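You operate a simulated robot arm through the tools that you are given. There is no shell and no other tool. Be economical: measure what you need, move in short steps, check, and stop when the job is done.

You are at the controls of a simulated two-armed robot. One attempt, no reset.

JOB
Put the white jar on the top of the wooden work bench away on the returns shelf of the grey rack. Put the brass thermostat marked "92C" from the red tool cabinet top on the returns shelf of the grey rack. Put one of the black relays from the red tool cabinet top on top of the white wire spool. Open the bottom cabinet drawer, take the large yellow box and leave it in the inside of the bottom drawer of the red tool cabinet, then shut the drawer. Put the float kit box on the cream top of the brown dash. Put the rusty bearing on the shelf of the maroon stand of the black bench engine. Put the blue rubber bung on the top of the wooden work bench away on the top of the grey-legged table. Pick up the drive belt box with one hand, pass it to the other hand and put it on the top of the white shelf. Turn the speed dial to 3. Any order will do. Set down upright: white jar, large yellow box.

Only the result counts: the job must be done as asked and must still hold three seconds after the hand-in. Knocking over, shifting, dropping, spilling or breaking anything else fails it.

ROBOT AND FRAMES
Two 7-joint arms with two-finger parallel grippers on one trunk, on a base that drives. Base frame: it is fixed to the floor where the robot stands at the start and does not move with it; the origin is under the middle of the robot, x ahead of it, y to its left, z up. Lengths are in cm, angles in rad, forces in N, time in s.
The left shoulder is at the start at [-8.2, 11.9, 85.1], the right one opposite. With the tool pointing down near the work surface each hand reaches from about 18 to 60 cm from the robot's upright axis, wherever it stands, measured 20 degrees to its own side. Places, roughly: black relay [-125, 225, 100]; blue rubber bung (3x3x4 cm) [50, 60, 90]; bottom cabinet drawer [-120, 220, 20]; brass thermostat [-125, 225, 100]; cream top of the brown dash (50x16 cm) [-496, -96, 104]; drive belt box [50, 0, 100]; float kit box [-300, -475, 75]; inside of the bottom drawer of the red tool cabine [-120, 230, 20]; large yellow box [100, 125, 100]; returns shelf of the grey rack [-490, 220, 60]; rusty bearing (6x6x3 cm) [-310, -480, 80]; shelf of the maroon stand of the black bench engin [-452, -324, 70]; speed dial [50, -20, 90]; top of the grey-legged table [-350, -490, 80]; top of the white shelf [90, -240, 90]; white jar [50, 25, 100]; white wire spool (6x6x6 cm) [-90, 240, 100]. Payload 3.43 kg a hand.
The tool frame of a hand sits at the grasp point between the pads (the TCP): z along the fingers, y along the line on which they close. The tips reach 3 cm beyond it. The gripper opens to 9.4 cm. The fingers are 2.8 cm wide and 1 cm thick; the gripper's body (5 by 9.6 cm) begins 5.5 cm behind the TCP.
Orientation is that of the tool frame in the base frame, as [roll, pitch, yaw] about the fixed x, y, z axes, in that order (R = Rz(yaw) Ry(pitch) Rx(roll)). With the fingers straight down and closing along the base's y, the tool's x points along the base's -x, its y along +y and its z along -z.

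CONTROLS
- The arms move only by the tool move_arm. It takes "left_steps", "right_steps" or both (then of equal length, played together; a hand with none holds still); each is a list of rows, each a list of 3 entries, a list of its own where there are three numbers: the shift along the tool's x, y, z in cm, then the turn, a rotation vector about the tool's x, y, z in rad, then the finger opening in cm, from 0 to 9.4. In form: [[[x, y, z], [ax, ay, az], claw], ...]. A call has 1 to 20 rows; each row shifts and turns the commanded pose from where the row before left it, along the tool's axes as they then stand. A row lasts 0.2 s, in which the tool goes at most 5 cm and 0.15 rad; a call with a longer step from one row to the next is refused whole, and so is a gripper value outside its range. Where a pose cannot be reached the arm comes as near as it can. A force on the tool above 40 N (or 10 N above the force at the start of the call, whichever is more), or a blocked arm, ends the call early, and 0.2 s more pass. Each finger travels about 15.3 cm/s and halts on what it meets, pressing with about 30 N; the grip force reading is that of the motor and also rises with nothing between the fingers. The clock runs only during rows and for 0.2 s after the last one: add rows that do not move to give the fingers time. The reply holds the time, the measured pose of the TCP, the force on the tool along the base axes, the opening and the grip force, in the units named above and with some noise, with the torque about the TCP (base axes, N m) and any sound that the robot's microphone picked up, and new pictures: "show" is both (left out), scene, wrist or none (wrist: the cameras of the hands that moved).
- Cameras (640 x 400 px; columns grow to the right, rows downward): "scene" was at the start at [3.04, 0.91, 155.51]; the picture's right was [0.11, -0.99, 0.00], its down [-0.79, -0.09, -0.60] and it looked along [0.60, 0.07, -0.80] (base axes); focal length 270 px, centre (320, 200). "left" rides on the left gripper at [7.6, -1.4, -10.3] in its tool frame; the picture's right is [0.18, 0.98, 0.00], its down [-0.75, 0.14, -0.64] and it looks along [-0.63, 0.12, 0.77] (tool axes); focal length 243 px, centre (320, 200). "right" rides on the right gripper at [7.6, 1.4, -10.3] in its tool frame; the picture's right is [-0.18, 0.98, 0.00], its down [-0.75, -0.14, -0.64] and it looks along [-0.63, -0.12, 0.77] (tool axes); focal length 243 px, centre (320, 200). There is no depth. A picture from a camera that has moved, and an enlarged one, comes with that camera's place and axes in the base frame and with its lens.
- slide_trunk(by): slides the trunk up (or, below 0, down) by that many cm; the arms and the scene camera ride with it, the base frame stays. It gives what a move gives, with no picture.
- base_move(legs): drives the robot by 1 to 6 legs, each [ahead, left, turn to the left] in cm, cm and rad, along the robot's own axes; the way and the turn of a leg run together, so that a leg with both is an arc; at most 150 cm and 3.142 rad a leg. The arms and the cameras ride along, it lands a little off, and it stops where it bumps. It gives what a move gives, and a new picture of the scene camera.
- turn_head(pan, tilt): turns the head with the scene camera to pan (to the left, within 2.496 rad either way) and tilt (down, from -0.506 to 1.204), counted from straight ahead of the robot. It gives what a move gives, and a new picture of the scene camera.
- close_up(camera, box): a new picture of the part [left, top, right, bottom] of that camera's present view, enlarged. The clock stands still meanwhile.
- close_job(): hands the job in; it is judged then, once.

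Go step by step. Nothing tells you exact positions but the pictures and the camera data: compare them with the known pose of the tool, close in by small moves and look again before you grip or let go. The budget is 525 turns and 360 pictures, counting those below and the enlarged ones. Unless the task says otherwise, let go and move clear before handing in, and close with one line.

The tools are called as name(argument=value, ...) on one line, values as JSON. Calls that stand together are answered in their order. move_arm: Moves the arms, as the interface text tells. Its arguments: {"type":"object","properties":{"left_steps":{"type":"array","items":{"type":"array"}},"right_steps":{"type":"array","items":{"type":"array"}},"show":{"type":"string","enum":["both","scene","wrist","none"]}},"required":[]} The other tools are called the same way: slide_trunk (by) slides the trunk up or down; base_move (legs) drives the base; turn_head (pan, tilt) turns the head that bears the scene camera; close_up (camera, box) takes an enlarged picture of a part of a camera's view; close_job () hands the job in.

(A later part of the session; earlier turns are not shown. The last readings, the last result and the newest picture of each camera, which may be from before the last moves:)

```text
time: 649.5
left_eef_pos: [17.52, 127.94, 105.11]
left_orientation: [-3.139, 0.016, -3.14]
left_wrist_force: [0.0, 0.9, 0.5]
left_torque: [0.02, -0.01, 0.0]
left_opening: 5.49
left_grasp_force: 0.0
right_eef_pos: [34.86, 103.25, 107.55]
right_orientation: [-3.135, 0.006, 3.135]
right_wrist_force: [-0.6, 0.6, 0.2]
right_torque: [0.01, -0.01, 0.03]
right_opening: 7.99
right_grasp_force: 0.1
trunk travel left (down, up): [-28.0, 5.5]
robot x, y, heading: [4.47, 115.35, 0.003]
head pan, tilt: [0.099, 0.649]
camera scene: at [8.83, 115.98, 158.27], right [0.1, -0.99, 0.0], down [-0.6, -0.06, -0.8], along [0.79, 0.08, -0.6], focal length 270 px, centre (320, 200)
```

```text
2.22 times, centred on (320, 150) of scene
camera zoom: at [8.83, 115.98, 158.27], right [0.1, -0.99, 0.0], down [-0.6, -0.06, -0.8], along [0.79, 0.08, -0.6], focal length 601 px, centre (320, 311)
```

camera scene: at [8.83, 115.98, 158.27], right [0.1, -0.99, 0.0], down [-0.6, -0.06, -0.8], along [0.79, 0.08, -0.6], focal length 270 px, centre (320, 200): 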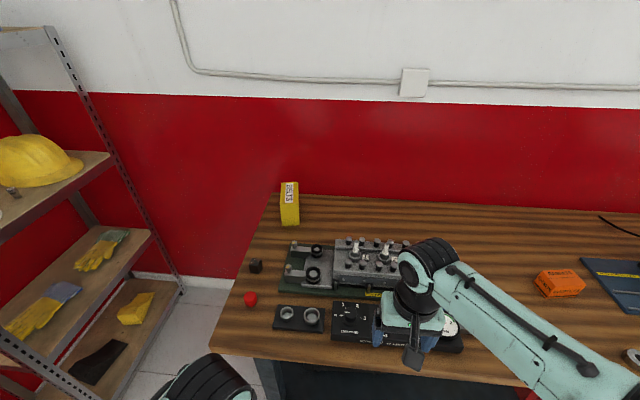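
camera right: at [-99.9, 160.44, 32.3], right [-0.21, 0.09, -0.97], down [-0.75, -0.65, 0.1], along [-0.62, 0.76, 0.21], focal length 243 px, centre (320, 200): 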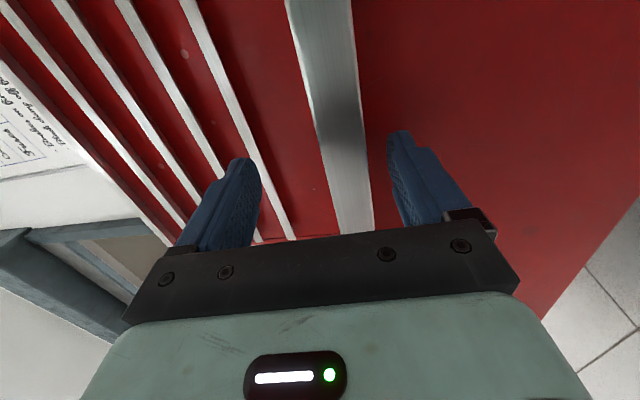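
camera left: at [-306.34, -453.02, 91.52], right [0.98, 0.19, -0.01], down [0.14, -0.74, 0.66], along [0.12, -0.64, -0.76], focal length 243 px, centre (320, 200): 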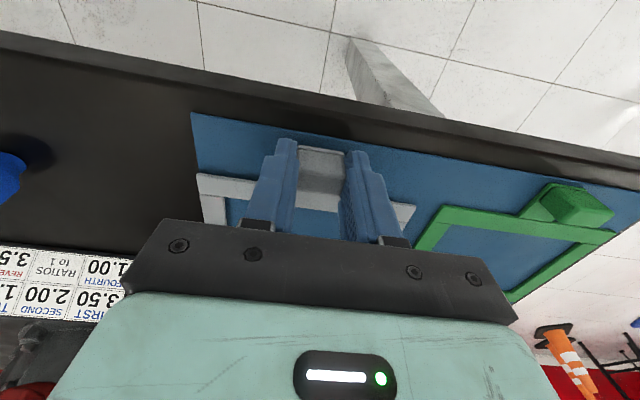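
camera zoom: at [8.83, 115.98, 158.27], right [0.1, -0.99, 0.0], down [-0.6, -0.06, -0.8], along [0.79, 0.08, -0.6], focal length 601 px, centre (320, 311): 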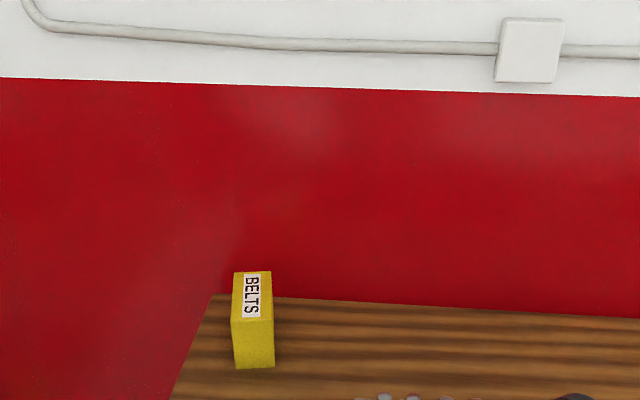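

The yellow "BELTS" box is 14×7×11 cm, front at x 87.4, y≈136, top z≈96. I'll reach it with the left hand tilted forward. First retract the right hand a bit, then approach the bench.

move_arm(right_steps=[[[4, 0, -1], [0, 0, 0], 8], [[4, 0, -1], [0, 0, 0], 8], [[4, -1, -1], [0, 0, 0], 8]], left_steps=[[[0, 0, -1], [0, -0.14, 0], 9.4], [[0, 0, -1], [0, -0.14, 0], 9.4], [[0, 0, -1], [0, -0.14, 0], 9.4]], show="none")

base_move(legs=[[18, 2, 0]])

turn_head(pan=0.25, tilt=0.7)

```text
time: 650.3
left_eef_pos: [16.81, 128.0, 108.11]
left_orientation: [-3.14, 0.441, -3.138]
left_wrist_force: [0.2, -0.3, -0.2]
left_torque: [-0.03, 0.03, 0.05]
left_opening: 9.37
left_grasp_force: 0.0
right_eef_pos: [22.53, 102.4, 110.69]
right_orientation: [-3.135, 0.005, 3.134]
right_wrist_force: [-0.3, -0.1, 0.1]
right_torque: [0.02, -0.05, 0.0]
right_opening: 7.99
right_grasp_force: 0.0
trunk travel left (down, up): [-28.0, 5.5]
robot x, y, heading: [4.65, 115.09, 0.002]
head pan, tilt: [0.099, 0.649]
```

```text
time: 652.0
left_eef_pos: [33.28, 129.72, 108.12]
left_orientation: [-3.139, 0.437, -3.131]
left_wrist_force: [-1.0, 0.2, -0.6]
left_torque: [0.02, 0.0, -0.02]
left_opening: 9.42
left_grasp_force: 0.0
right_eef_pos: [39.27, 104.16, 110.55]
right_orientation: [-3.134, 0.007, 3.139]
right_wrist_force: [-0.4, -1.4, 0.3]
right_torque: [0.02, -0.07, 0.0]
right_opening: 8.01
right_grasp_force: 0.0
trunk travel left (down, up): [-28.0, 5.5]
robot x, y, heading: [20.89, 116.91, 0.012]
head pan, tilt: [0.099, 0.649]
stopped in leg 1: the robot was blocked; the commanded pose is now the measured one
camera scene: at [25.14, 117.71, 158.26], right [0.11, -0.99, 0.0], down [-0.6, -0.06, -0.8], along [0.79, 0.08, -0.6], focal length 270 px, centre (320, 200)
```

scene: 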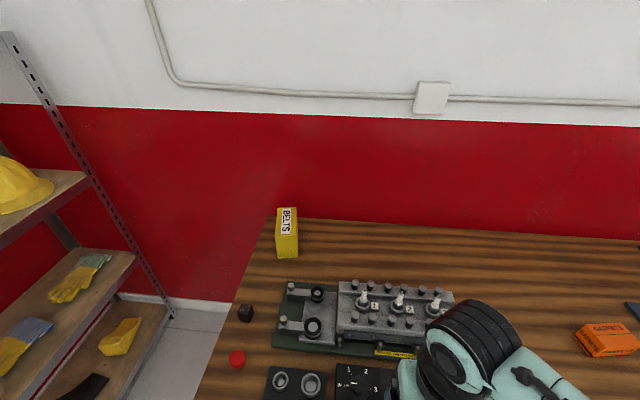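

```text
time: 652.7
left_eef_pos: [33.66, 129.84, 108.08]
left_orientation: [-3.14, 0.437, -3.133]
left_wrist_force: [0.5, 1.0, -0.9]
left_torque: [-0.03, 0.0, 0.01]
left_opening: 9.41
left_grasp_force: 0.0
right_eef_pos: [39.55, 104.37, 110.57]
right_orientation: [-3.134, 0.005, 3.138]
right_wrist_force: [0.2, -0.2, 0.9]
right_torque: [-0.01, 0.0, 0.02]
right_opening: 8.01
right_grasp_force: 0.1
trunk travel left (down, up): [-28.0, 5.5]
robot x, y, heading: [21.61, 116.9, 0.004]
head pan, tilt: [0.25, 0.7]
camera scene: at [25.07, 119.02, 157.83], right [0.25, -0.97, 0.0], down [-0.62, -0.16, -0.76], along [0.74, 0.19, -0.64], focal length 270 px, centre (320, 200)
```

scene: 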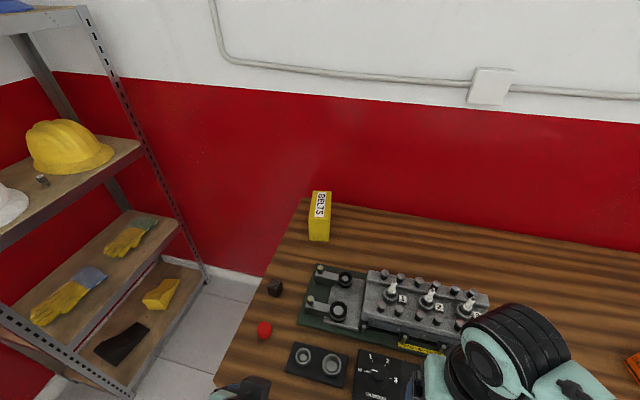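

base_move(legs=[[-1, 0, 0]])

close_up(camera="scene", box=[280, 170, 360, 260])

```text
time: 653.4
left_eef_pos: [32.62, 129.69, 108.06]
left_orientation: [-3.139, 0.436, -3.134]
left_wrist_force: [-0.4, 0.0, -0.2]
left_torque: [0.01, 0.0, -0.03]
left_opening: 9.41
left_grasp_force: 0.1
right_eef_pos: [38.5, 104.31, 110.54]
right_orientation: [-3.135, 0.003, 3.14]
right_wrist_force: [0.1, -0.4, 1.0]
right_torque: [0.01, 0.0, 0.01]
right_opening: 8.02
right_grasp_force: 0.0
trunk travel left (down, up): [-28.0, 5.5]
robot x, y, heading: [20.64, 116.54, 0.004]
head pan, tilt: [0.25, 0.7]
camera scene: at [24.16, 119.01, 157.84], right [0.25, -0.97, 0.0], down [-0.62, -0.16, -0.76], along [0.74, 0.19, -0.64], focal length 270 px, centre (320, 200)
```

scene: 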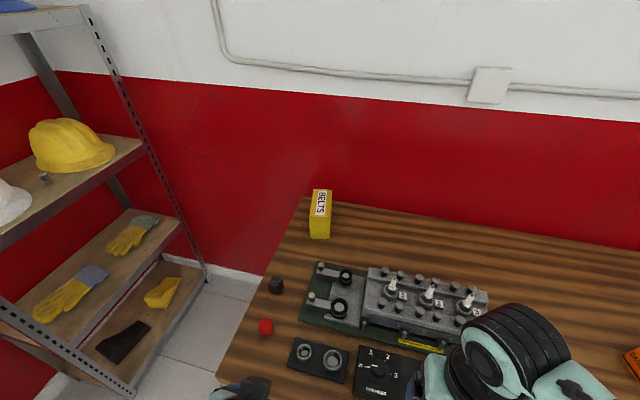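

```text
4.44 times, centred on (320, 215) of scene
camera zoom: at [24.16, 119.01, 157.84], right [0.25, -0.97, 0.0], down [-0.62, -0.16, -0.76], along [0.74, 0.19, -0.64], focal length 1201 px, centre (320, 133)
```

zoom: 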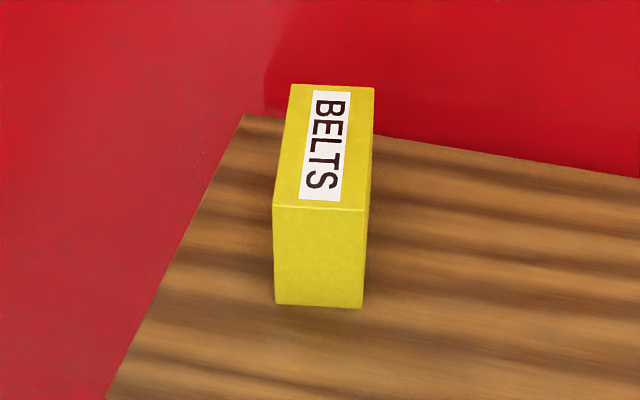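

Reaching it needs the hand nearly 1 rad tilted and the trunk up. I shift left, raise the trunk and tilt the left hand with a slight yaw to match the box (0.17).

base_move(legs=[[0, 8, 0]])

slide_trunk(by=5.5)

move_arm(left_steps=[[[0, 0, 0], [0, -0.14, 0], 9.4], [[0, 0, 0], [0, -0.14, 0], 9.4], [[0, 0, 0], [0, -0.14, 0], 9.4], [[0, 0, 0], [0, -0.14, 0], 9.4], [[0, 0, 0], [-0.0715, 0, -0.046], 9.4], [[0, 0, 0], [-0.0715, 0, -0.046], 9.4]], show="none")

```text
time: 654.6
left_eef_pos: [31.43, 132.84, 108.09]
left_orientation: [-3.141, 0.438, -3.138]
left_wrist_force: [-0.2, -0.8, 0.6]
left_torque: [-0.02, 0.01, -0.01]
left_opening: 9.41
left_grasp_force: 0.1
right_eef_pos: [37.24, 107.3, 110.56]
right_orientation: [-3.134, 0.005, 3.134]
right_wrist_force: [-1.1, -0.2, 0.1]
right_torque: [-0.01, 0.01, 0.0]
right_opening: 8.02
right_grasp_force: 0.0
trunk travel left (down, up): [-28.0, 5.5]
robot x, y, heading: [19.44, 119.68, 0.0]
head pan, tilt: [0.25, 0.7]
stopped in leg 1: the robot was blocked; the commanded pose is now the measured one
camera scene: at [22.85, 122.2, 157.83], right [0.25, -0.97, 0.0], down [-0.62, -0.16, -0.77], along [0.74, 0.19, -0.64], focal length 270 px, centre (320, 200)
```

scene: 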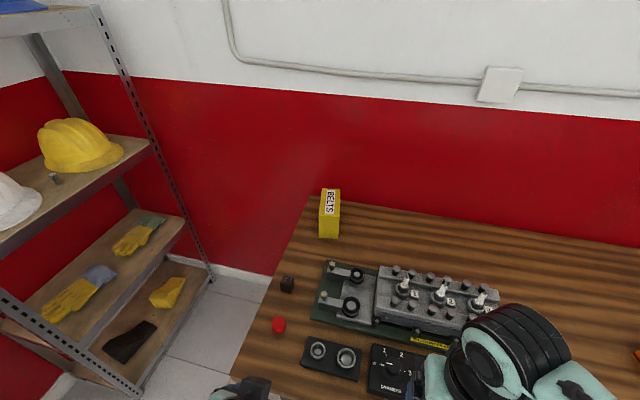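

```text
time: 655.6
left_eef_pos: [31.33, 132.87, 113.6]
left_orientation: [-3.141, 0.437, -3.137]
left_wrist_force: [-0.6, -0.1, -0.1]
left_torque: [0.02, -0.01, 0.0]
left_opening: 9.4
left_grasp_force: 0.0
right_eef_pos: [37.34, 107.31, 116.15]
right_orientation: [-3.133, 0.005, 3.135]
right_wrist_force: [-0.8, -1.4, -0.4]
right_torque: [-0.04, -0.03, -0.01]
right_opening: 8.01
right_grasp_force: 0.1
trunk travel left (down, up): [-33.5, 0.0]
robot x, y, heading: [18.97, 120.0, 0.002]
head pan, tilt: [0.25, 0.7]
```

```text
time: 657.0
left_eef_pos: [31.34, 131.61, 118.83]
left_orientation: [-3.138, 0.998, -2.964]
left_wrist_force: [0.9, -0.5, -0.4]
left_torque: [0.0, -0.03, 0.0]
left_opening: 9.39
left_grasp_force: 0.0
left hand out of reach, approached as far as the arm can: row 2, 3, 4
right_eef_pos: [37.33, 107.28, 116.11]
right_orientation: [-3.134, 0.007, 3.133]
right_wrist_force: [-0.3, -0.8, 0.2]
right_torque: [0.0, -0.03, -0.02]
right_opening: 7.96
right_grasp_force: 0.0
trunk travel left (down, up): [-33.5, 0.0]
robot x, y, heading: [18.81, 119.91, 0.001]
head pan, tilt: [0.25, 0.7]
```

move_arm(left_steps=[[[-0.71, -0.54, 4.7], [0, 0, 0], 9.4], [[-0.71, -0.54, 4.7], [0, 0, 0], 9.4], [[-0.71, -0.54, 4.7], [0, 0, 0], 9.4], [[-0.71, -0.54, 4.7], [0, 0, 0], 9.4], [[-0.71, -0.54, 4.7], [0, 0, 0], 9.4], [[-0.71, -0.54, 4.7], [0, 0, 0], 9.4], [[-0.71, -0.54, 4.7], [0, 0, 0], 9.4], [[-0.71, -0.54, 4.7], [0, 0, 0], 9.4]], show="both")

```text
time: 658.4
left_eef_pos: [53.18, 121.99, 113.42]
left_orientation: [-3.063, 1.08, 3.118]
left_wrist_force: [-0.2, 0.1, -0.2]
left_torque: [-0.02, -0.03, 0.02]
left_opening: 9.38
left_grasp_force: 0.1
left hand out of reach, approached as far as the arm can: row 1, 2
right_eef_pos: [37.25, 107.23, 116.17]
right_orientation: [-3.134, 0.006, 3.135]
right_wrist_force: [-0.1, 0.4, 1.1]
right_torque: [0.0, 0.01, -0.01]
right_opening: 7.99
right_grasp_force: 0.1
trunk travel left (down, up): [-33.5, 0.0]
robot x, y, heading: [18.72, 119.25, 0.008]
head pan, tilt: [0.25, 0.7]
stopped in row 6 (left hand): the arm was blocked; the commanded pose is now the measured one
camera scene: at [22.76, 122.04, 163.6], right [0.25, -0.97, 0.0], down [-0.62, -0.16, -0.77], along [0.74, 0.19, -0.64], focal length 270 px, centre (320, 200)
camera left: at [40.61, 121.75, 111.62], right [0.01, 0.98, -0.2], down [-0.19, 0.2, 0.96], along [0.98, 0.03, 0.19], focal length 243 px, centre (320, 200)
```

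scene: 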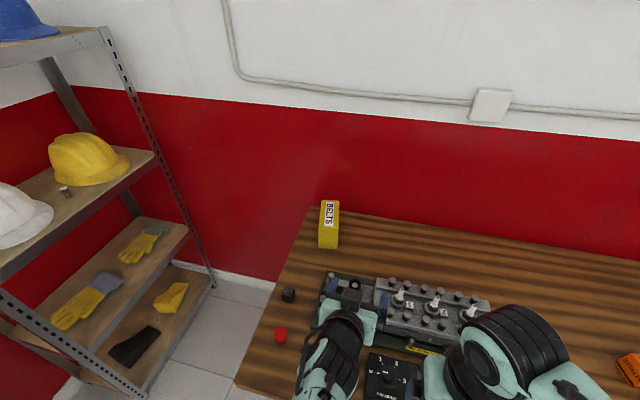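
left: 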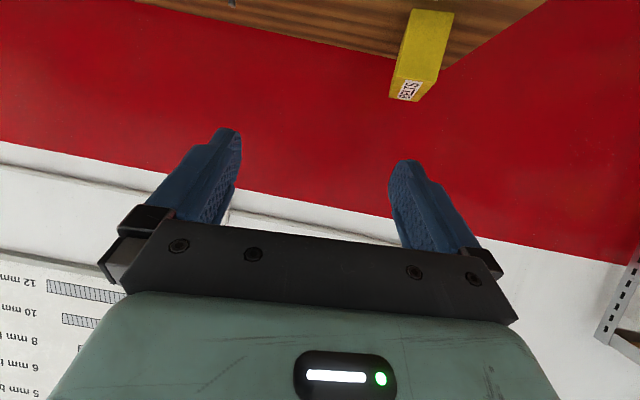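

The left arm got blocked, probably by the right hand close beside it. I move the right hand well to the right, then straighten the left.

move_arm(right_steps=[[[0, -4.8, 0], [0, 0, 0], 8], [[0, -4.8, 0], [0, 0, 0], 8], [[0, -4.8, 0], [0, 0, 0], 8], [[0, -4.8, 0], [0, 0, 0], 8], [[0, -4, 0], [0, 0, 0], 8]], show="none")

turn_head(pan=0.2, tilt=1.0)

```text
time: 659.6
left_eef_pos: [53.3, 122.11, 113.39]
left_orientation: [-3.065, 1.081, 3.115]
left_wrist_force: [0.1, -0.6, 0.4]
left_torque: [0.02, 0.02, 0.0]
left_opening: 9.37
left_grasp_force: 0.0
right_eef_pos: [37.27, 83.84, 116.04]
right_orientation: [-3.134, 0.005, 3.137]
right_wrist_force: [0.4, 0.8, -0.6]
right_torque: [0.03, 0.02, 0.03]
right_opening: 8.0
right_grasp_force: 0.2
trunk travel left (down, up): [-33.5, 0.0]
robot x, y, heading: [19.49, 119.78, 0.004]
head pan, tilt: [0.25, 0.7]
```

```text
time: 660.4
left_eef_pos: [53.29, 122.13, 113.38]
left_orientation: [-3.062, 1.08, 3.116]
left_wrist_force: [-0.2, -0.2, -0.5]
left_torque: [0.02, -0.01, -0.01]
left_opening: 9.41
left_grasp_force: 0.0
right_eef_pos: [37.27, 84.1, 116.21]
right_orientation: [-3.134, 0.006, 3.134]
right_wrist_force: [0.2, 0.3, 1.4]
right_torque: [0.03, 0.0, 0.0]
right_opening: 8.01
right_grasp_force: 0.1
trunk travel left (down, up): [-33.5, 0.0]
robot x, y, heading: [19.39, 119.54, 0.006]
head pan, tilt: [0.201, 1.0]
camera scene: at [21.41, 121.41, 161.27], right [0.2, -0.98, 0.0], down [-0.82, -0.17, -0.54], along [0.53, 0.11, -0.84], focal length 270 px, centre (320, 200)
```

scene: 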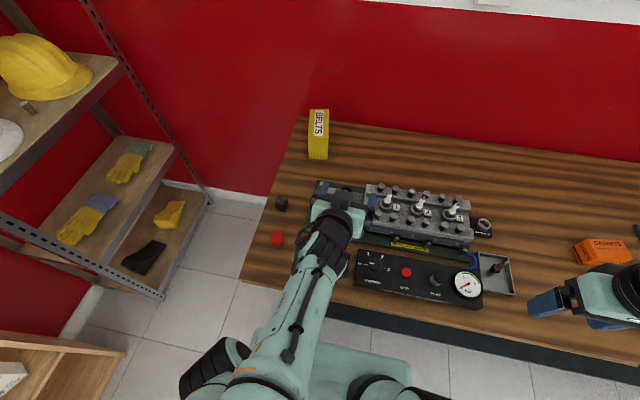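

move_arm(left_steps=[[[0, 0, 0], [-0.127, 0, -0.047], 9.4], [[0, 0, 0], [-0.127, 0, -0.046], 9.4], [[0, 2.5, 2], [0, 0, 0], 9.4], [[0, 2.5, 3.5], [0, 0, 0], 9.4], [[0, 1.5, 4.3], [0, 0, 0], 9.4], [[0, 0.5, 4.3], [0, 0, 0], 9.4], [[0, 0.2, 4.3], [0, 0, 0], 9.4]], show="both")

```text
time: 661.0
left_eef_pos: [52.37, 121.39, 111.75]
left_orientation: [-2.825, 0.91, -2.833]
left_wrist_force: [0.4, 0.2, -0.6]
left_torque: [0.01, -0.01, 0.0]
left_opening: 9.41
left_grasp_force: 0.1
right_eef_pos: [37.12, 84.17, 116.25]
right_orientation: [-3.136, 0.006, 3.135]
right_wrist_force: [-0.8, -0.4, -0.2]
right_torque: [0.03, -0.01, -0.04]
right_opening: 8.01
right_grasp_force: 0.1
trunk travel left (down, up): [-33.5, 0.0]
robot x, y, heading: [19.37, 120.33, 0.003]
head pan, tilt: [0.201, 1.0]
stopped in row 2 (left hand): the arm was blocked; the commanded pose is now the measured one
camera scene: at [21.43, 121.39, 161.27], right [0.2, -0.98, 0.0], down [-0.82, -0.17, -0.54], along [0.53, 0.11, -0.84], focal length 270 px, centre (320, 200)
camera left: at [39.72, 119.3, 112.1], right [-0.16, 0.93, -0.33], down [-0.09, 0.32, 0.94], along [0.98, 0.18, 0.03], focal length 243 px, centre (320, 200)
```

scene: 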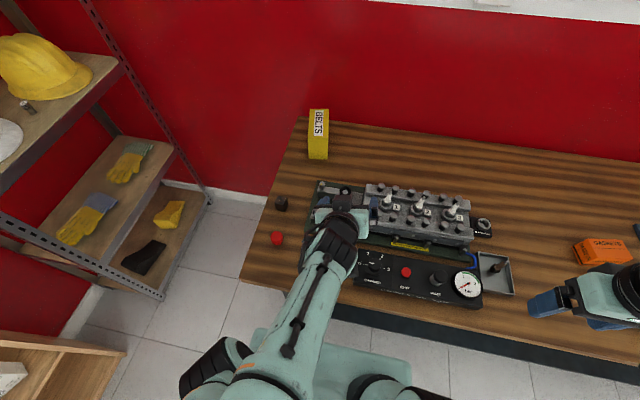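
left: 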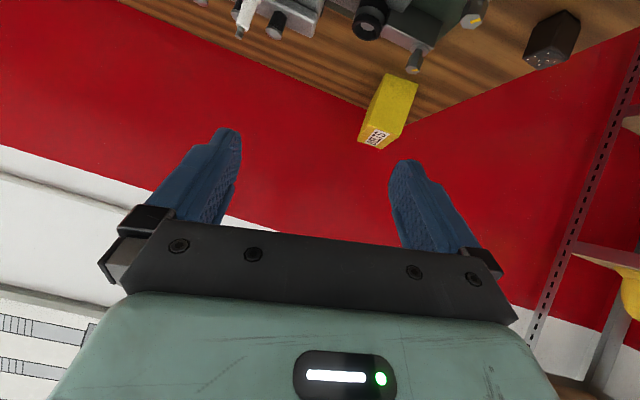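

move_arm(left_steps=[[[-2.9, 1.3, 3.45], [0, 0, 0], 9.4], [[-2.9, 1.3, 3.45], [0, 0, 0], 9.4], [[-2.9, 1.3, 3.45], [0, 0, 0], 9.4], [[-2.9, 1.3, 3.45], [0, 0, 0], 9.4], [[-2.9, 1.3, 3.45], [0, 0, 0], 9.4]], show="scene")

```text
time: 662.1
left_eef_pos: [74.38, 129.25, 112.09]
left_orientation: [-2.827, 0.91, -2.836]
left_wrist_force: [0.6, 0.1, -0.3]
left_torque: [0.0, -0.01, -0.01]
left_opening: 9.39
left_grasp_force: 0.0
right_eef_pos: [37.43, 84.17, 116.25]
right_orientation: [-3.134, 0.004, 3.134]
right_wrist_force: [1.0, -0.1, 0.2]
right_torque: [-0.02, 0.01, 0.01]
right_opening: 8.01
right_grasp_force: 0.1
trunk travel left (down, up): [-33.5, 0.0]
robot x, y, heading: [18.85, 119.69, 0.008]
head pan, tilt: [0.201, 1.0]
camera scene: at [21.54, 121.46, 161.27], right [0.2, -0.98, 0.0], down [-0.82, -0.17, -0.54], along [0.53, 0.11, -0.84], focal length 270 px, centre (320, 200)
```

scene: 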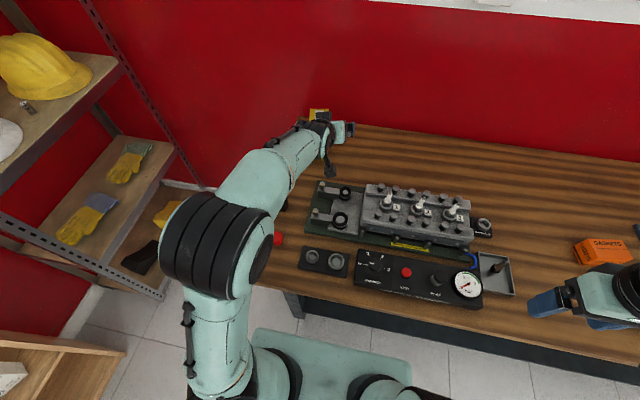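

move_arm(left_steps=[[[0, 0, 0], [0, 0, 0.118], 9.4], [[0, 0, 0], [0, 0, 0.119], 9.4], [[0, 0, 0], [-0.1015, 0, -0.073], 9.4], [[0, 0, 0], [-0.1015, 0, -0.073], 9.4], [[0, 0, 0], [0, 0, 0], 9.4]], show="both")

```text
time: 663.4
left_eef_pos: [74.36, 129.25, 111.94]
left_orientation: [3.141, 0.95, -2.974]
left_wrist_force: [-0.3, 0.4, 0.8]
left_torque: [0.01, 0.0, -0.02]
left_opening: 9.43
left_grasp_force: 0.2
right_eef_pos: [37.16, 84.05, 116.19]
right_orientation: [-3.134, 0.003, 3.133]
right_wrist_force: [-0.6, 0.1, -0.9]
right_torque: [-0.01, 0.01, 0.02]
right_opening: 8.02
right_grasp_force: 0.1
trunk travel left (down, up): [-33.5, 0.0]
robot x, y, heading: [18.84, 120.06, 0.002]
head pan, tilt: [0.201, 1.0]
camera scene: at [21.41, 121.46, 161.26], right [0.2, -0.98, 0.0], down [-0.82, -0.17, -0.54], along [0.53, 0.11, -0.84], focal length 270 px, centre (320, 200)
camera left: at [62.12, 125.76, 111.83], right [-0.27, 0.95, -0.15], down [-0.1, 0.13, 0.99], along [0.96, 0.28, 0.07], focal length 243 px, centre (320, 200)
```

scene: 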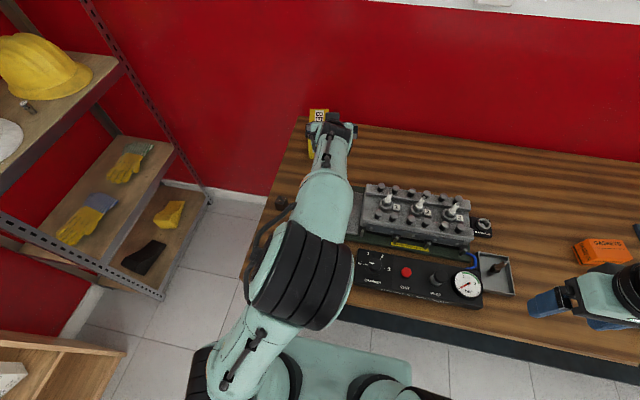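
left: 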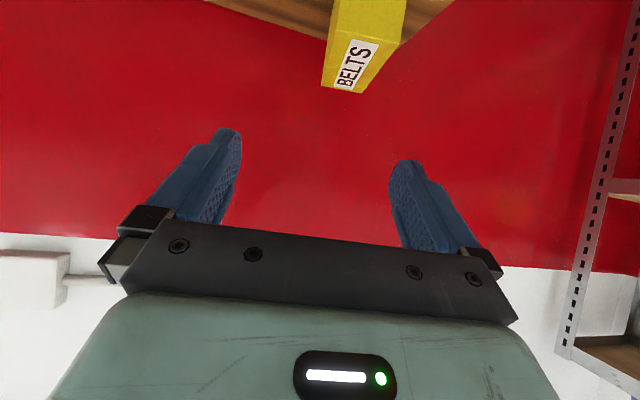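

move_arm(left_steps=[[[1.15, 0.97, 4.4], [0, 0, 0], 9.4], [[1.15, 0.97, 4.4], [0, 0, 0], 9.4], [[1.15, 0.97, 4.4], [0, 0, 0], 9.4], [[1.15, 0.97, 4.4], [0, 0, 0], 9.4], [[0, 0, 0], [0, 0, 0], 9.4]], show="both")

```text
time: 664.5
left_eef_pos: [82.9, 134.15, 98.44]
left_orientation: [3.135, 0.926, -2.963]
left_wrist_force: [0.3, 0.1, -0.2]
left_torque: [-0.01, -0.01, 0.03]
left_opening: 9.41
left_grasp_force: 0.0
left hand out of reach, approached as far as the arm can: row 3, 4
right_eef_pos: [37.18, 84.2, 116.27]
right_orientation: [-3.134, 0.006, 3.134]
right_wrist_force: [-0.3, 0.3, 0.6]
right_torque: [-0.03, 0.0, 0.03]
right_opening: 8.01
right_grasp_force: 0.1
trunk travel left (down, up): [-33.5, 0.0]
robot x, y, heading: [18.68, 120.0, 0.005]
head pan, tilt: [0.201, 1.0]
camera scene: at [21.36, 121.47, 161.26], right [0.2, -0.98, 0.0], down [-0.82, -0.17, -0.54], along [0.53, 0.11, -0.84], focal length 270 px, centre (320, 200)
camera left: at [70.72, 130.32, 98.53], right [-0.29, 0.95, -0.14], down [-0.09, 0.12, 0.99], along [0.95, 0.3, 0.04], focal length 243 px, centre (320, 200)
```

scene: 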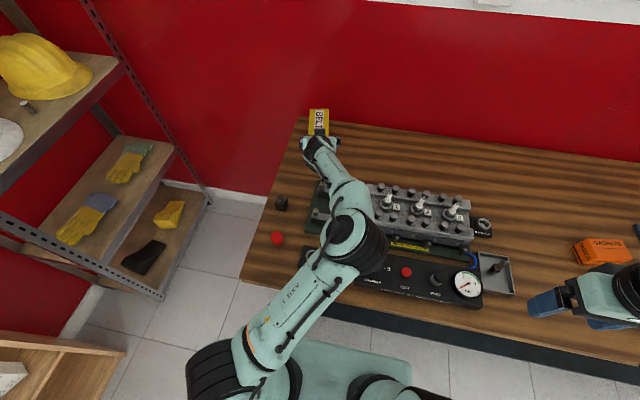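
left: 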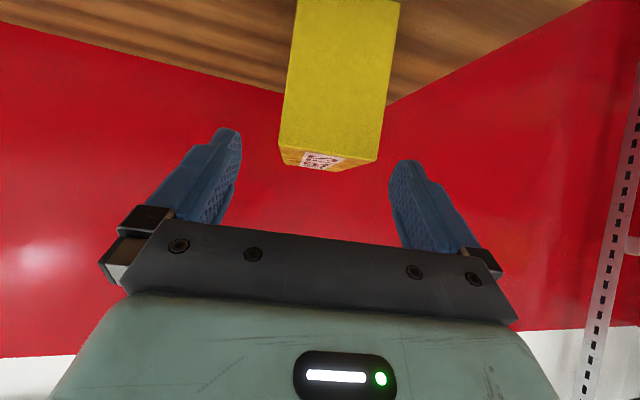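

The arm is in an awkward elbow posture and can't reach further. I retreat, un-tilt the hand to straight down, and try again extending first and tilting while far out.

move_arm(left_steps=[[[-1.5, 0, -4.5], [0, 0, 0], 9.4], [[-1.5, 0, -4.5], [0, 0, 0], 9.4], [[-1.5, 0, -4.5], [0, 0, 0], 9.4], [[0, 0, -3], [0, 0.13, 0], 9.4], [[0, 0, -3], [0, 0.13, 0], 9.4], [[0, 0, 0], [0, 0.13, 0], 9.4], [[0, 0, 0], [0, 0.13, 0], 9.4], [[0, 0, 0], [0, 0.13, 0], 9.4], [[0, 0, 0], [0, 0.13, 0], 9.4], [[0, 0, 0], [0, 0.13, 0], 9.4]], show="scene")

```text
time: 666.8
left_eef_pos: [70.01, 131.74, 113.73]
left_orientation: [3.138, 0.168, -2.977]
left_wrist_force: [0.2, 0.2, 0.0]
left_torque: [-0.01, 0.01, 0.05]
left_opening: 9.4
left_grasp_force: 0.1
left hand out of reach, approached as far as the arm can: row 10
right_eef_pos: [37.2, 84.14, 116.23]
right_orientation: [-3.136, 0.006, 3.134]
right_wrist_force: [0.3, 1.0, 0.6]
right_torque: [-0.01, 0.01, 0.01]
right_opening: 7.96
right_grasp_force: 0.0
trunk travel left (down, up): [-33.5, 0.0]
robot x, y, heading: [18.82, 120.19, -0.001]
head pan, tilt: [0.201, 1.0]
camera scene: at [21.35, 121.37, 161.26], right [0.2, -0.98, 0.0], down [-0.82, -0.17, -0.54], along [0.53, 0.11, -0.84], focal length 270 px, centre (320, 200)
```

scene: 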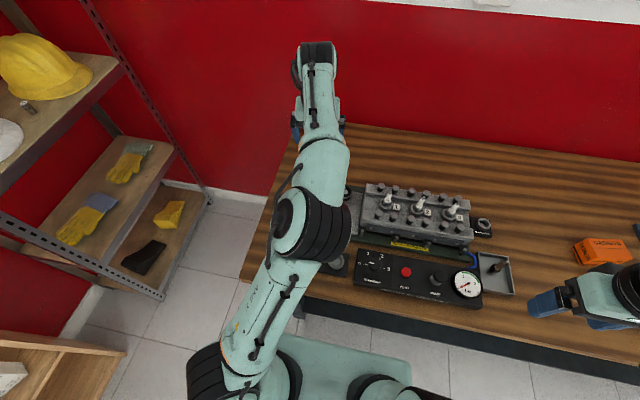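

move_arm(left_steps=[[[-1.8, 0.09, 2.82], [0, -0.133, 0], 9.4], [[-1.42, 0.09, 3.02], [0, -0.133, 0], 9.4], [[-1.01, 0.09, 3.18], [0, -0.133, 0], 9.4], [[-0.56, 0.09, 3.29], [0, -0.133, 0], 9.4], [[-0.13, 0.09, 3.34], [0, -0.133, 0], 9.4]], show="both")

```text
time: 668.0
left_eef_pos: [81.16, 134.0, 101.42]
left_orientation: [3.141, 0.835, -2.98]
left_wrist_force: [0.3, -0.2, -0.4]
left_torque: [0.04, 0.01, 0.02]
left_opening: 9.4
left_grasp_force: 0.0
right_eef_pos: [37.21, 84.18, 116.21]
right_orientation: [-3.134, 0.004, 3.134]
right_wrist_force: [-0.7, 0.2, 0.9]
right_torque: [0.0, 0.02, -0.03]
right_opening: 7.97
right_grasp_force: 0.0
trunk travel left (down, up): [-33.5, 0.0]
robot x, y, heading: [18.82, 120.07, 0.004]
head pan, tilt: [0.201, 1.0]
camera scene: at [21.49, 121.39, 161.26], right [0.2, -0.98, 0.0], down [-0.82, -0.17, -0.54], along [0.53, 0.11, -0.84], focal length 270 px, centre (320, 200)
camera left: at [68.93, 130.57, 102.57], right [-0.28, 0.95, -0.13], down [0.01, 0.14, 0.99], along [0.96, 0.28, -0.05], focal length 243 px, centre (320, 200)
```

scene: 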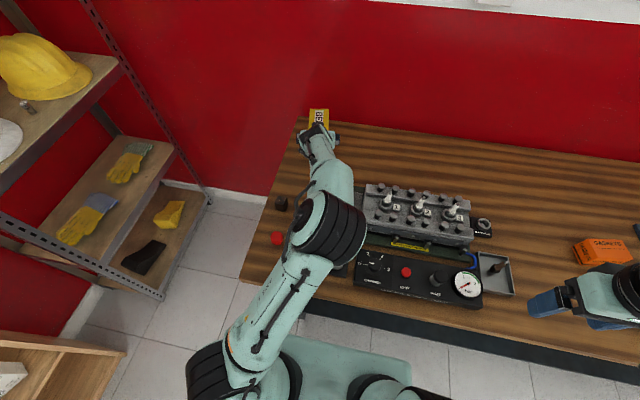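
left: 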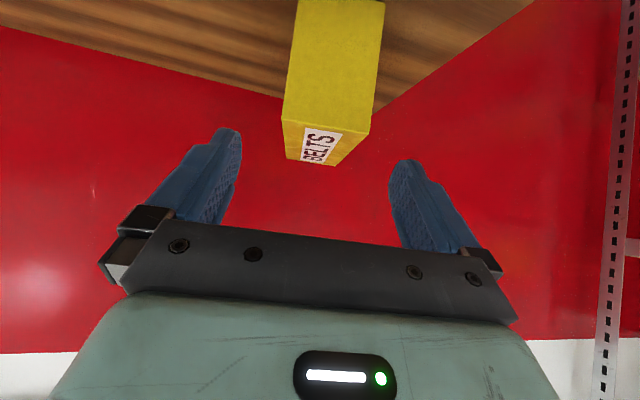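

move_arm(left_steps=[[[0.3, 0.09, 3], [0, -0.13, 0], 9.4], [[0.7, 0.09, 2.5], [0, -0.13, 0], 9.4], [[0, 0, 0], [0, 0, 0], 9.4]], show="both")

```text
time: 668.8
left_eef_pos: [83.58, 134.18, 97.12]
left_orientation: [3.139, 1.093, -2.98]
left_wrist_force: [-0.4, 0.5, -0.2]
left_torque: [0.06, 0.0, -0.03]
left_opening: 9.39
left_grasp_force: 0.1
left hand out of reach, approached as far as the arm can: row 2
right_eef_pos: [37.3, 84.13, 116.16]
right_orientation: [-3.135, 0.006, 3.135]
right_wrist_force: [0.3, 0.5, 0.7]
right_torque: [0.02, 0.0, -0.01]
right_opening: 7.99
right_grasp_force: 0.2
trunk travel left (down, up): [-33.5, 0.0]
robot x, y, heading: [18.7, 119.82, 0.0]
head pan, tilt: [0.201, 1.0]
camera scene: at [21.44, 121.45, 161.27], right [0.2, -0.98, 0.0], down [-0.82, -0.17, -0.54], along [0.53, 0.11, -0.84], focal length 270 px, centre (320, 200)
camera left: at [71.5, 130.75, 95.15], right [-0.24, 0.96, -0.16], down [-0.24, 0.1, 0.96], along [0.94, 0.27, 0.21], focal length 243 px, centre (320, 200)
```

scene: 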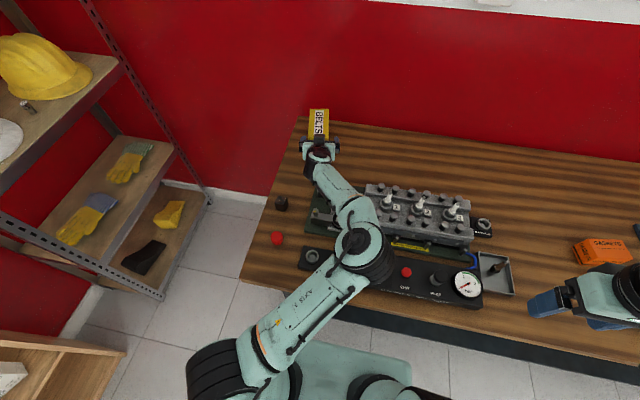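
left: 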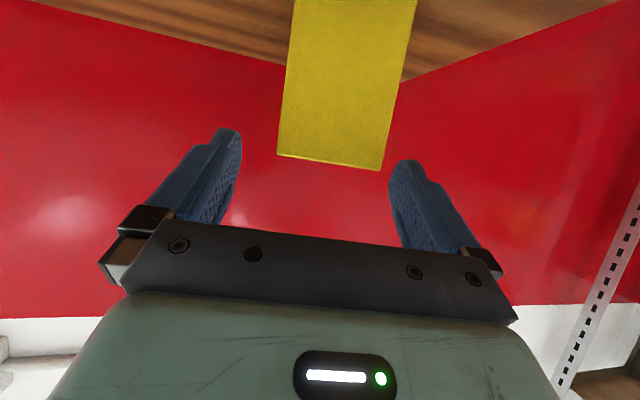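

move_arm(left_steps=[[[0, 0, -1.5], [0, 0.135, 0], 9.4], [[0, 0, -1.5], [0, 0.135, 0], 9.4], [[0, 0, 0], [0, 0, 0], 9.4]], show="scene")

```text
time: 669.5
left_eef_pos: [81.05, 133.65, 98.71]
left_orientation: [-3.139, 0.824, -2.977]
left_wrist_force: [0.2, -0.2, 0.0]
left_torque: [0.01, -0.01, 0.03]
left_opening: 9.39
left_grasp_force: 0.1
right_eef_pos: [37.35, 84.05, 116.21]
right_orientation: [-3.136, 0.005, 3.135]
right_wrist_force: [-0.8, 0.1, 0.0]
right_torque: [0.01, -0.02, -0.01]
right_opening: 7.99
right_grasp_force: 0.0
trunk travel left (down, up): [-33.5, 0.0]
robot x, y, heading: [19.19, 120.12, 0.002]
head pan, tilt: [0.201, 1.0]
camera scene: at [21.42, 121.4, 161.26], right [0.2, -0.98, 0.0], down [-0.82, -0.17, -0.54], along [0.53, 0.11, -0.84], focal length 270 px, centre (320, 200)
```

scene: 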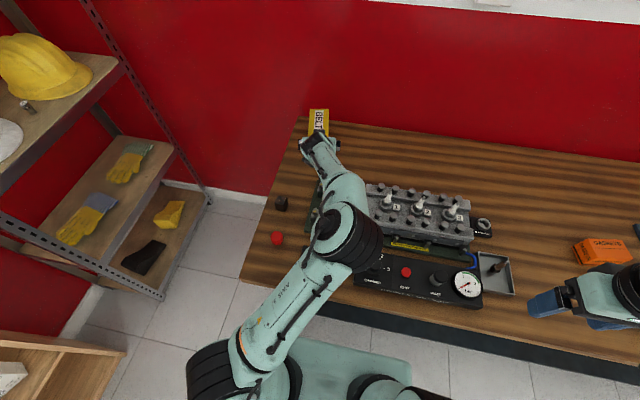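

move_arm(left_steps=[[[-0.67, 0.22, 3.2], [0, 0, 0], 9.4], [[-0.67, 0.22, 3.2], [0, 0, 0], 9.4], [[-0.67, 0.22, 3.2], [0, 0, 0], 9.4], [[0, 0, 0], [0, 0, 0], 9.4]], show="both")

```text
time: 670.5
left_eef_pos: [81.97, 133.96, 98.12]
left_orientation: [3.142, 0.826, -2.978]
left_wrist_force: [0.4, -0.4, 0.3]
left_torque: [0.0, 0.0, -0.01]
left_opening: 9.4
left_grasp_force: 0.1
left hand out of reach, approached as far as the arm can: row 1, 2, 3
right_eef_pos: [37.34, 84.12, 116.29]
right_orientation: [-3.136, 0.006, 3.134]
right_wrist_force: [-0.8, -0.5, -0.3]
right_torque: [0.03, -0.02, 0.02]
right_opening: 8.0
right_grasp_force: 0.1
trunk travel left (down, up): [-33.5, 0.0]
robot x, y, heading: [19.13, 119.89, 0.007]
head pan, tilt: [0.201, 1.0]
camera scene: at [21.41, 121.41, 161.26], right [0.2, -0.98, 0.0], down [-0.82, -0.17, -0.54], along [0.53, 0.11, -0.84], focal length 270 px, centre (320, 200)
camera left: at [69.75, 130.44, 99.64], right [-0.28, 0.95, -0.13], down [0.02, 0.15, 0.99], along [0.96, 0.28, -0.06], focal length 243 px, centre (320, 200)
```

scene: 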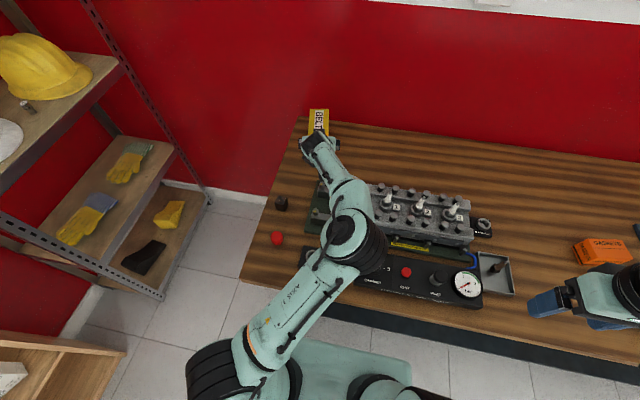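
left: 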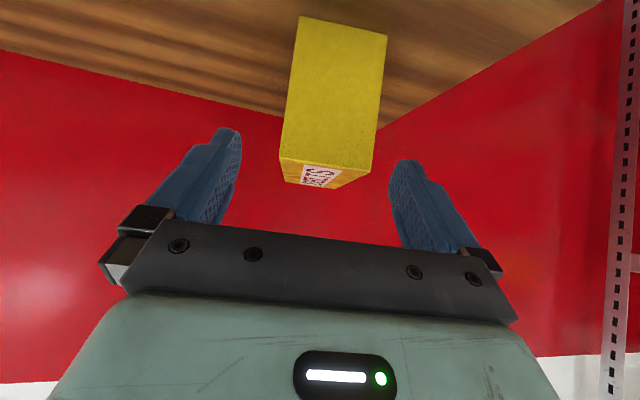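

The left arm can't make it from here. The right arm, with the robot further left, points naturally along the box's angle. I retract the left arm and shift the robot.

move_arm(left_steps=[[[-2, 0, -4], [0, 0, 0], 9.4], [[-2, 0, -4], [0, 0.13, 0], 9.4], [[-2, 0, -4], [0, 0.13, 0], 9.4], [[0, 0, -4], [0, 0.13, 0], 9.4], [[0, 0, 0], [0, 0.13, 0], 9.4], [[0, 0, 0], [0, 0.13, 0], 9.4], [[0, 0, 0], [0, 0.13, 0], 9.4], [[4, 0, 0], [0, 0, 0.08], 9.4], [[4.8, 0, 0], [0, 0, 0.08], 9.4], [[4.8, 0, 0], [0, 0, 0], 9.4], [[4.8, 0, 0], [0, 0, 0], 9.4], [[4.8, 0, 0], [0, 0, 0], 9.4], [[4.8, 0, 0], [0, 0, 0], 9.4], [[4.8, 0, 0], [0, 0, 0], 9.4]], show="scene")

```text
time: 673.5
left_eef_pos: [45.79, 132.22, 100.74]
left_orientation: [3.068, 0.429, 3.129]
left_wrist_force: [0.3, 0.1, 0.2]
left_torque: [0.02, -0.01, -0.04]
left_opening: 9.39
left_grasp_force: 0.0
left hand out of reach, approached as far as the arm can: row 5, 6, 7
right_eef_pos: [37.1, 84.07, 116.15]
right_orientation: [-3.134, 0.005, 3.136]
right_wrist_force: [-0.5, 0.6, 0.3]
right_torque: [-0.03, 0.01, -0.04]
right_opening: 8.0
right_grasp_force: 0.0
trunk travel left (down, up): [-33.5, 0.0]
robot x, y, heading: [19.09, 120.06, 0.002]
head pan, tilt: [0.201, 1.0]
camera scene: at [21.3, 121.44, 161.26], right [0.2, -0.98, 0.0], down [-0.82, -0.17, -0.54], along [0.53, 0.11, -0.84], focal length 270 px, centre (320, 200)
```

scene: 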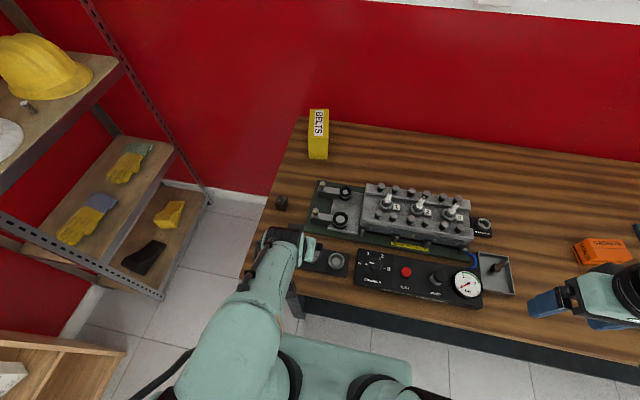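

move_arm(left_steps=[[[0, 0, -2], [0.07, 0.12, 0], 9.4], [[0, 0, -3], [0, 0.145, 0], 9.4], [[0, 0, -3], [0, 0.145, 0], 9.4], [[3, 0, -3], [0, 0, 0], 9.4], [[4, 0, 0], [0, 0, 0], 9.4]], show="scene")

```text
time: 674.8
left_eef_pos: [36.54, 131.96, 111.21]
left_orientation: [3.14, 0.017, 3.138]
left_wrist_force: [-0.2, 0.3, 0.1]
left_torque: [-0.02, 0.01, -0.02]
left_opening: 9.4
left_grasp_force: 0.1
right_eef_pos: [37.18, 84.14, 116.32]
right_orientation: [-3.136, 0.005, 3.134]
right_wrist_force: [-0.2, -0.6, -0.6]
right_torque: [0.0, -0.02, 0.0]
right_opening: 8.01
right_grasp_force: 0.0
trunk travel left (down, up): [-33.5, 0.0]
robot x, y, heading: [18.9, 120.03, 0.004]
head pan, tilt: [0.201, 1.0]
camera scene: at [21.3, 121.44, 161.26], right [0.2, -0.98, 0.0], down [-0.82, -0.17, -0.54], along [0.53, 0.11, -0.84], focal length 270 px, centre (320, 200)
```

scene: 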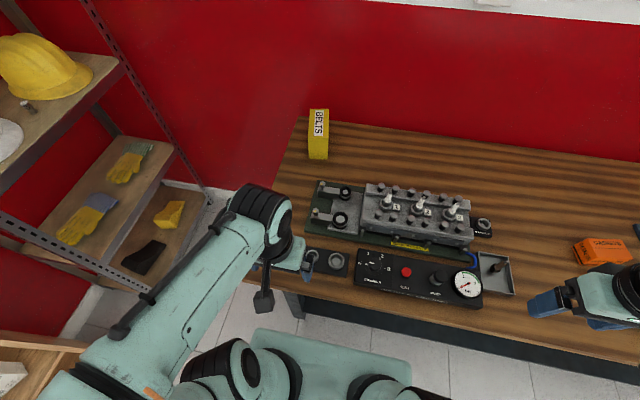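

base_move(legs=[[-8, 0, 0], [0, 17, 0], [9.5, 0, 0]])

```text
time: 678.1
left_eef_pos: [33.01, 149.01, 111.19]
left_orientation: [-3.141, 0.017, 3.137]
left_wrist_force: [0.2, -1.7, 0.7]
left_torque: [-0.03, 0.02, 0.04]
left_opening: 9.43
left_grasp_force: 0.0
right_eef_pos: [33.68, 101.12, 116.16]
right_orientation: [-3.135, 0.001, 3.135]
right_wrist_force: [0.4, 1.2, 0.3]
right_torque: [0.0, 0.03, -0.03]
right_opening: 8.01
right_grasp_force: 0.0
trunk travel left (down, up): [-33.5, 0.0]
robot x, y, heading: [14.65, 136.53, 0.005]
head pan, tilt: [0.201, 1.0]
stopped in leg 3: the robot was blocked; the commanded pose is now the measured one
camera scene: at [17.86, 138.36, 161.3], right [0.2, -0.98, 0.0], down [-0.83, -0.17, -0.54], along [0.53, 0.11, -0.84], focal length 270 px, centre (320, 200)
```

scene: 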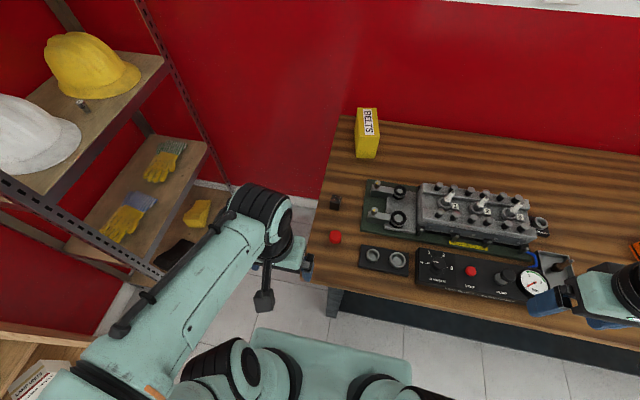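

turn_head(pan=0.9, tilt=1.1)

turn_head(pan=0.0, tilt=1.2)

```text
time: 679.2
left_eef_pos: [32.48, 149.02, 111.25]
left_orientation: [3.14, 0.018, 3.136]
left_wrist_force: [0.2, -1.0, -0.1]
left_torque: [0.02, -0.01, 0.01]
left_opening: 9.42
left_grasp_force: 0.0
right_eef_pos: [33.23, 101.03, 116.29]
right_orientation: [-3.135, 0.004, 3.136]
right_wrist_force: [-0.2, 0.0, 0.0]
right_torque: [0.01, 0.0, -0.01]
right_opening: 8.0
right_grasp_force: 0.1
trunk travel left (down, up): [-33.5, 0.0]
robot x, y, heading: [15.12, 137.17, 0.003]
head pan, tilt: [0.901, 1.1]
camera scene: at [14.39, 141.87, 160.61], right [0.79, -0.62, 0.0], down [-0.55, -0.7, -0.45], along [0.28, 0.36, -0.89], focal length 270 px, centre (320, 200)
```

scene: 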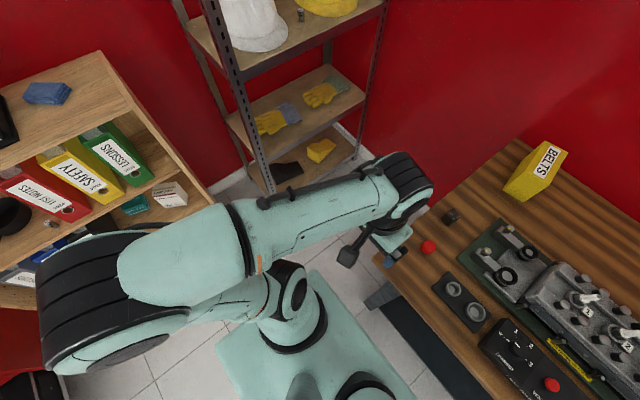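

```text
time: 680.4
left_eef_pos: [32.58, 149.07, 110.97]
left_orientation: [3.14, 0.018, 3.136]
left_wrist_force: [-0.8, -0.8, -0.4]
left_torque: [-0.02, -0.01, -0.02]
left_opening: 9.42
left_grasp_force: 0.0
right_eef_pos: [33.17, 101.07, 116.21]
right_orientation: [-3.134, 0.002, 3.138]
right_wrist_force: [0.2, 0.0, -0.2]
right_torque: [-0.04, -0.02, -0.03]
right_opening: 8.03
right_grasp_force: 0.0
trunk travel left (down, up): [-33.5, 0.0]
robot x, y, heading: [14.68, 137.09, -0.001]
head pan, tilt: [0.0, 1.201]
camera scene: at [16.04, 136.95, 160.01], right [0.0, -1.0, 0.0], down [-0.93, 0.0, -0.36], along [0.36, 0.0, -0.93], focal length 270 px, centre (320, 200)
```

scene: 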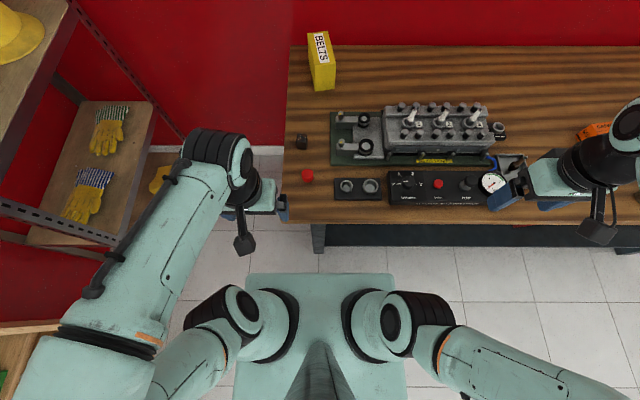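

base_move(legs=[[6, 0, 0]])

```text
time: 681.1
left_eef_pos: [32.6, 149.06, 111.18]
left_orientation: [3.142, 0.018, 3.136]
left_wrist_force: [-0.4, -0.2, -0.3]
left_torque: [0.0, 0.03, 0.0]
left_opening: 9.4
left_grasp_force: 0.0
right_eef_pos: [33.21, 101.01, 116.14]
right_orientation: [-3.134, 0.004, 3.134]
right_wrist_force: [-0.7, -0.3, -0.3]
right_torque: [0.03, -0.02, 0.0]
right_opening: 7.99
right_grasp_force: 0.1
trunk travel left (down, up): [-33.5, 0.0]
robot x, y, heading: [15.16, 136.91, 0.003]
head pan, tilt: [0.0, 1.201]
stopped in leg 1: the robot was blocked; the commanded pose is now the measured one
camera scene: at [16.14, 136.94, 160.01], right [0.0, -1.0, 0.0], down [-0.93, 0.0, -0.36], along [0.36, 0.0, -0.93], focal length 270 px, centre (320, 200)
```

scene: 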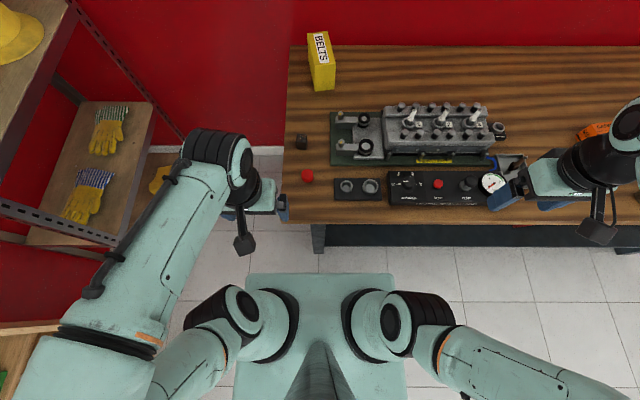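

base_move(legs=[[-4, 0, 0], [0, 3.5, 0], [12, 0, 0]])

```text
time: 683.2
left_eef_pos: [33.04, 152.51, 111.06]
left_orientation: [-3.139, 0.015, 3.137]
left_wrist_force: [0.4, 0.4, 0.3]
left_torque: [0.01, 0.06, 0.0]
left_opening: 9.43
left_grasp_force: 0.0
right_eef_pos: [33.61, 104.51, 116.06]
right_orientation: [-3.132, 0.001, 3.137]
right_wrist_force: [0.9, -0.7, 1.2]
right_torque: [-0.01, 0.09, 0.02]
right_opening: 7.98
right_grasp_force: 0.2
trunk travel left (down, up): [-33.5, 0.0]
robot x, y, heading: [14.8, 140.32, 0.006]
head pan, tilt: [0.0, 1.201]
stopped in leg 3: the robot was blocked; the commanded pose is now the measured one
camera scene: at [16.61, 140.44, 160.05], right [0.0, -1.0, 0.0], down [-0.93, 0.0, -0.36], along [0.36, 0.0, -0.93], focal length 270 px, centre (320, 200)
```

scene: 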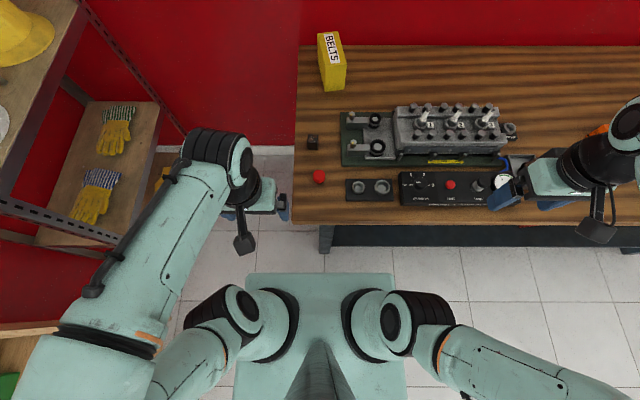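

base_move(legs=[[-4, 0, 0], [0, 18, 0], [14, 0, 0]])

```text
time: 686.9
left_eef_pos: [38.69, 170.37, 111.15]
left_orientation: [-3.14, 0.017, 3.129]
left_wrist_force: [-0.4, 0.8, 0.5]
left_torque: [-0.01, 0.0, 0.0]
left_opening: 9.42
left_grasp_force: 0.1
right_eef_pos: [38.93, 122.35, 116.13]
right_orientation: [-3.133, 0.004, 3.13]
right_wrist_force: [0.2, 0.2, -0.5]
right_torque: [-0.05, -0.03, 0.03]
right_opening: 8.01
right_grasp_force: 0.1
trunk travel left (down, up): [-33.5, 0.0]
robot x, y, heading: [21.23, 157.94, -0.002]
head pan, tilt: [0.0, 1.201]
stopped in leg 3: the robot was blocked; the commanded pose is now the measured one
camera scene: at [21.92, 158.5, 160.01], right [0.0, -1.0, 0.0], down [-0.93, 0.0, -0.36], along [0.36, 0.0, -0.93], focal length 270 px, centre (320, 200)
```

scene: 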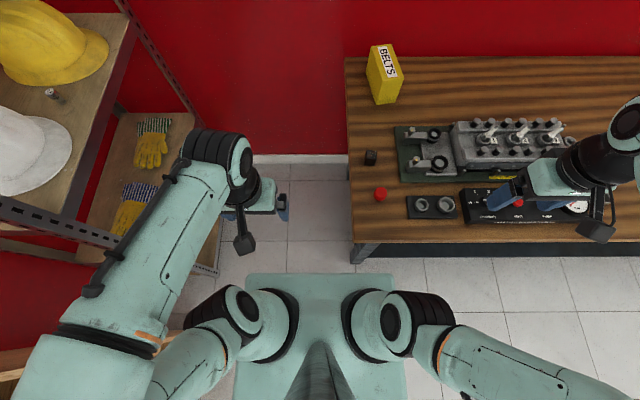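

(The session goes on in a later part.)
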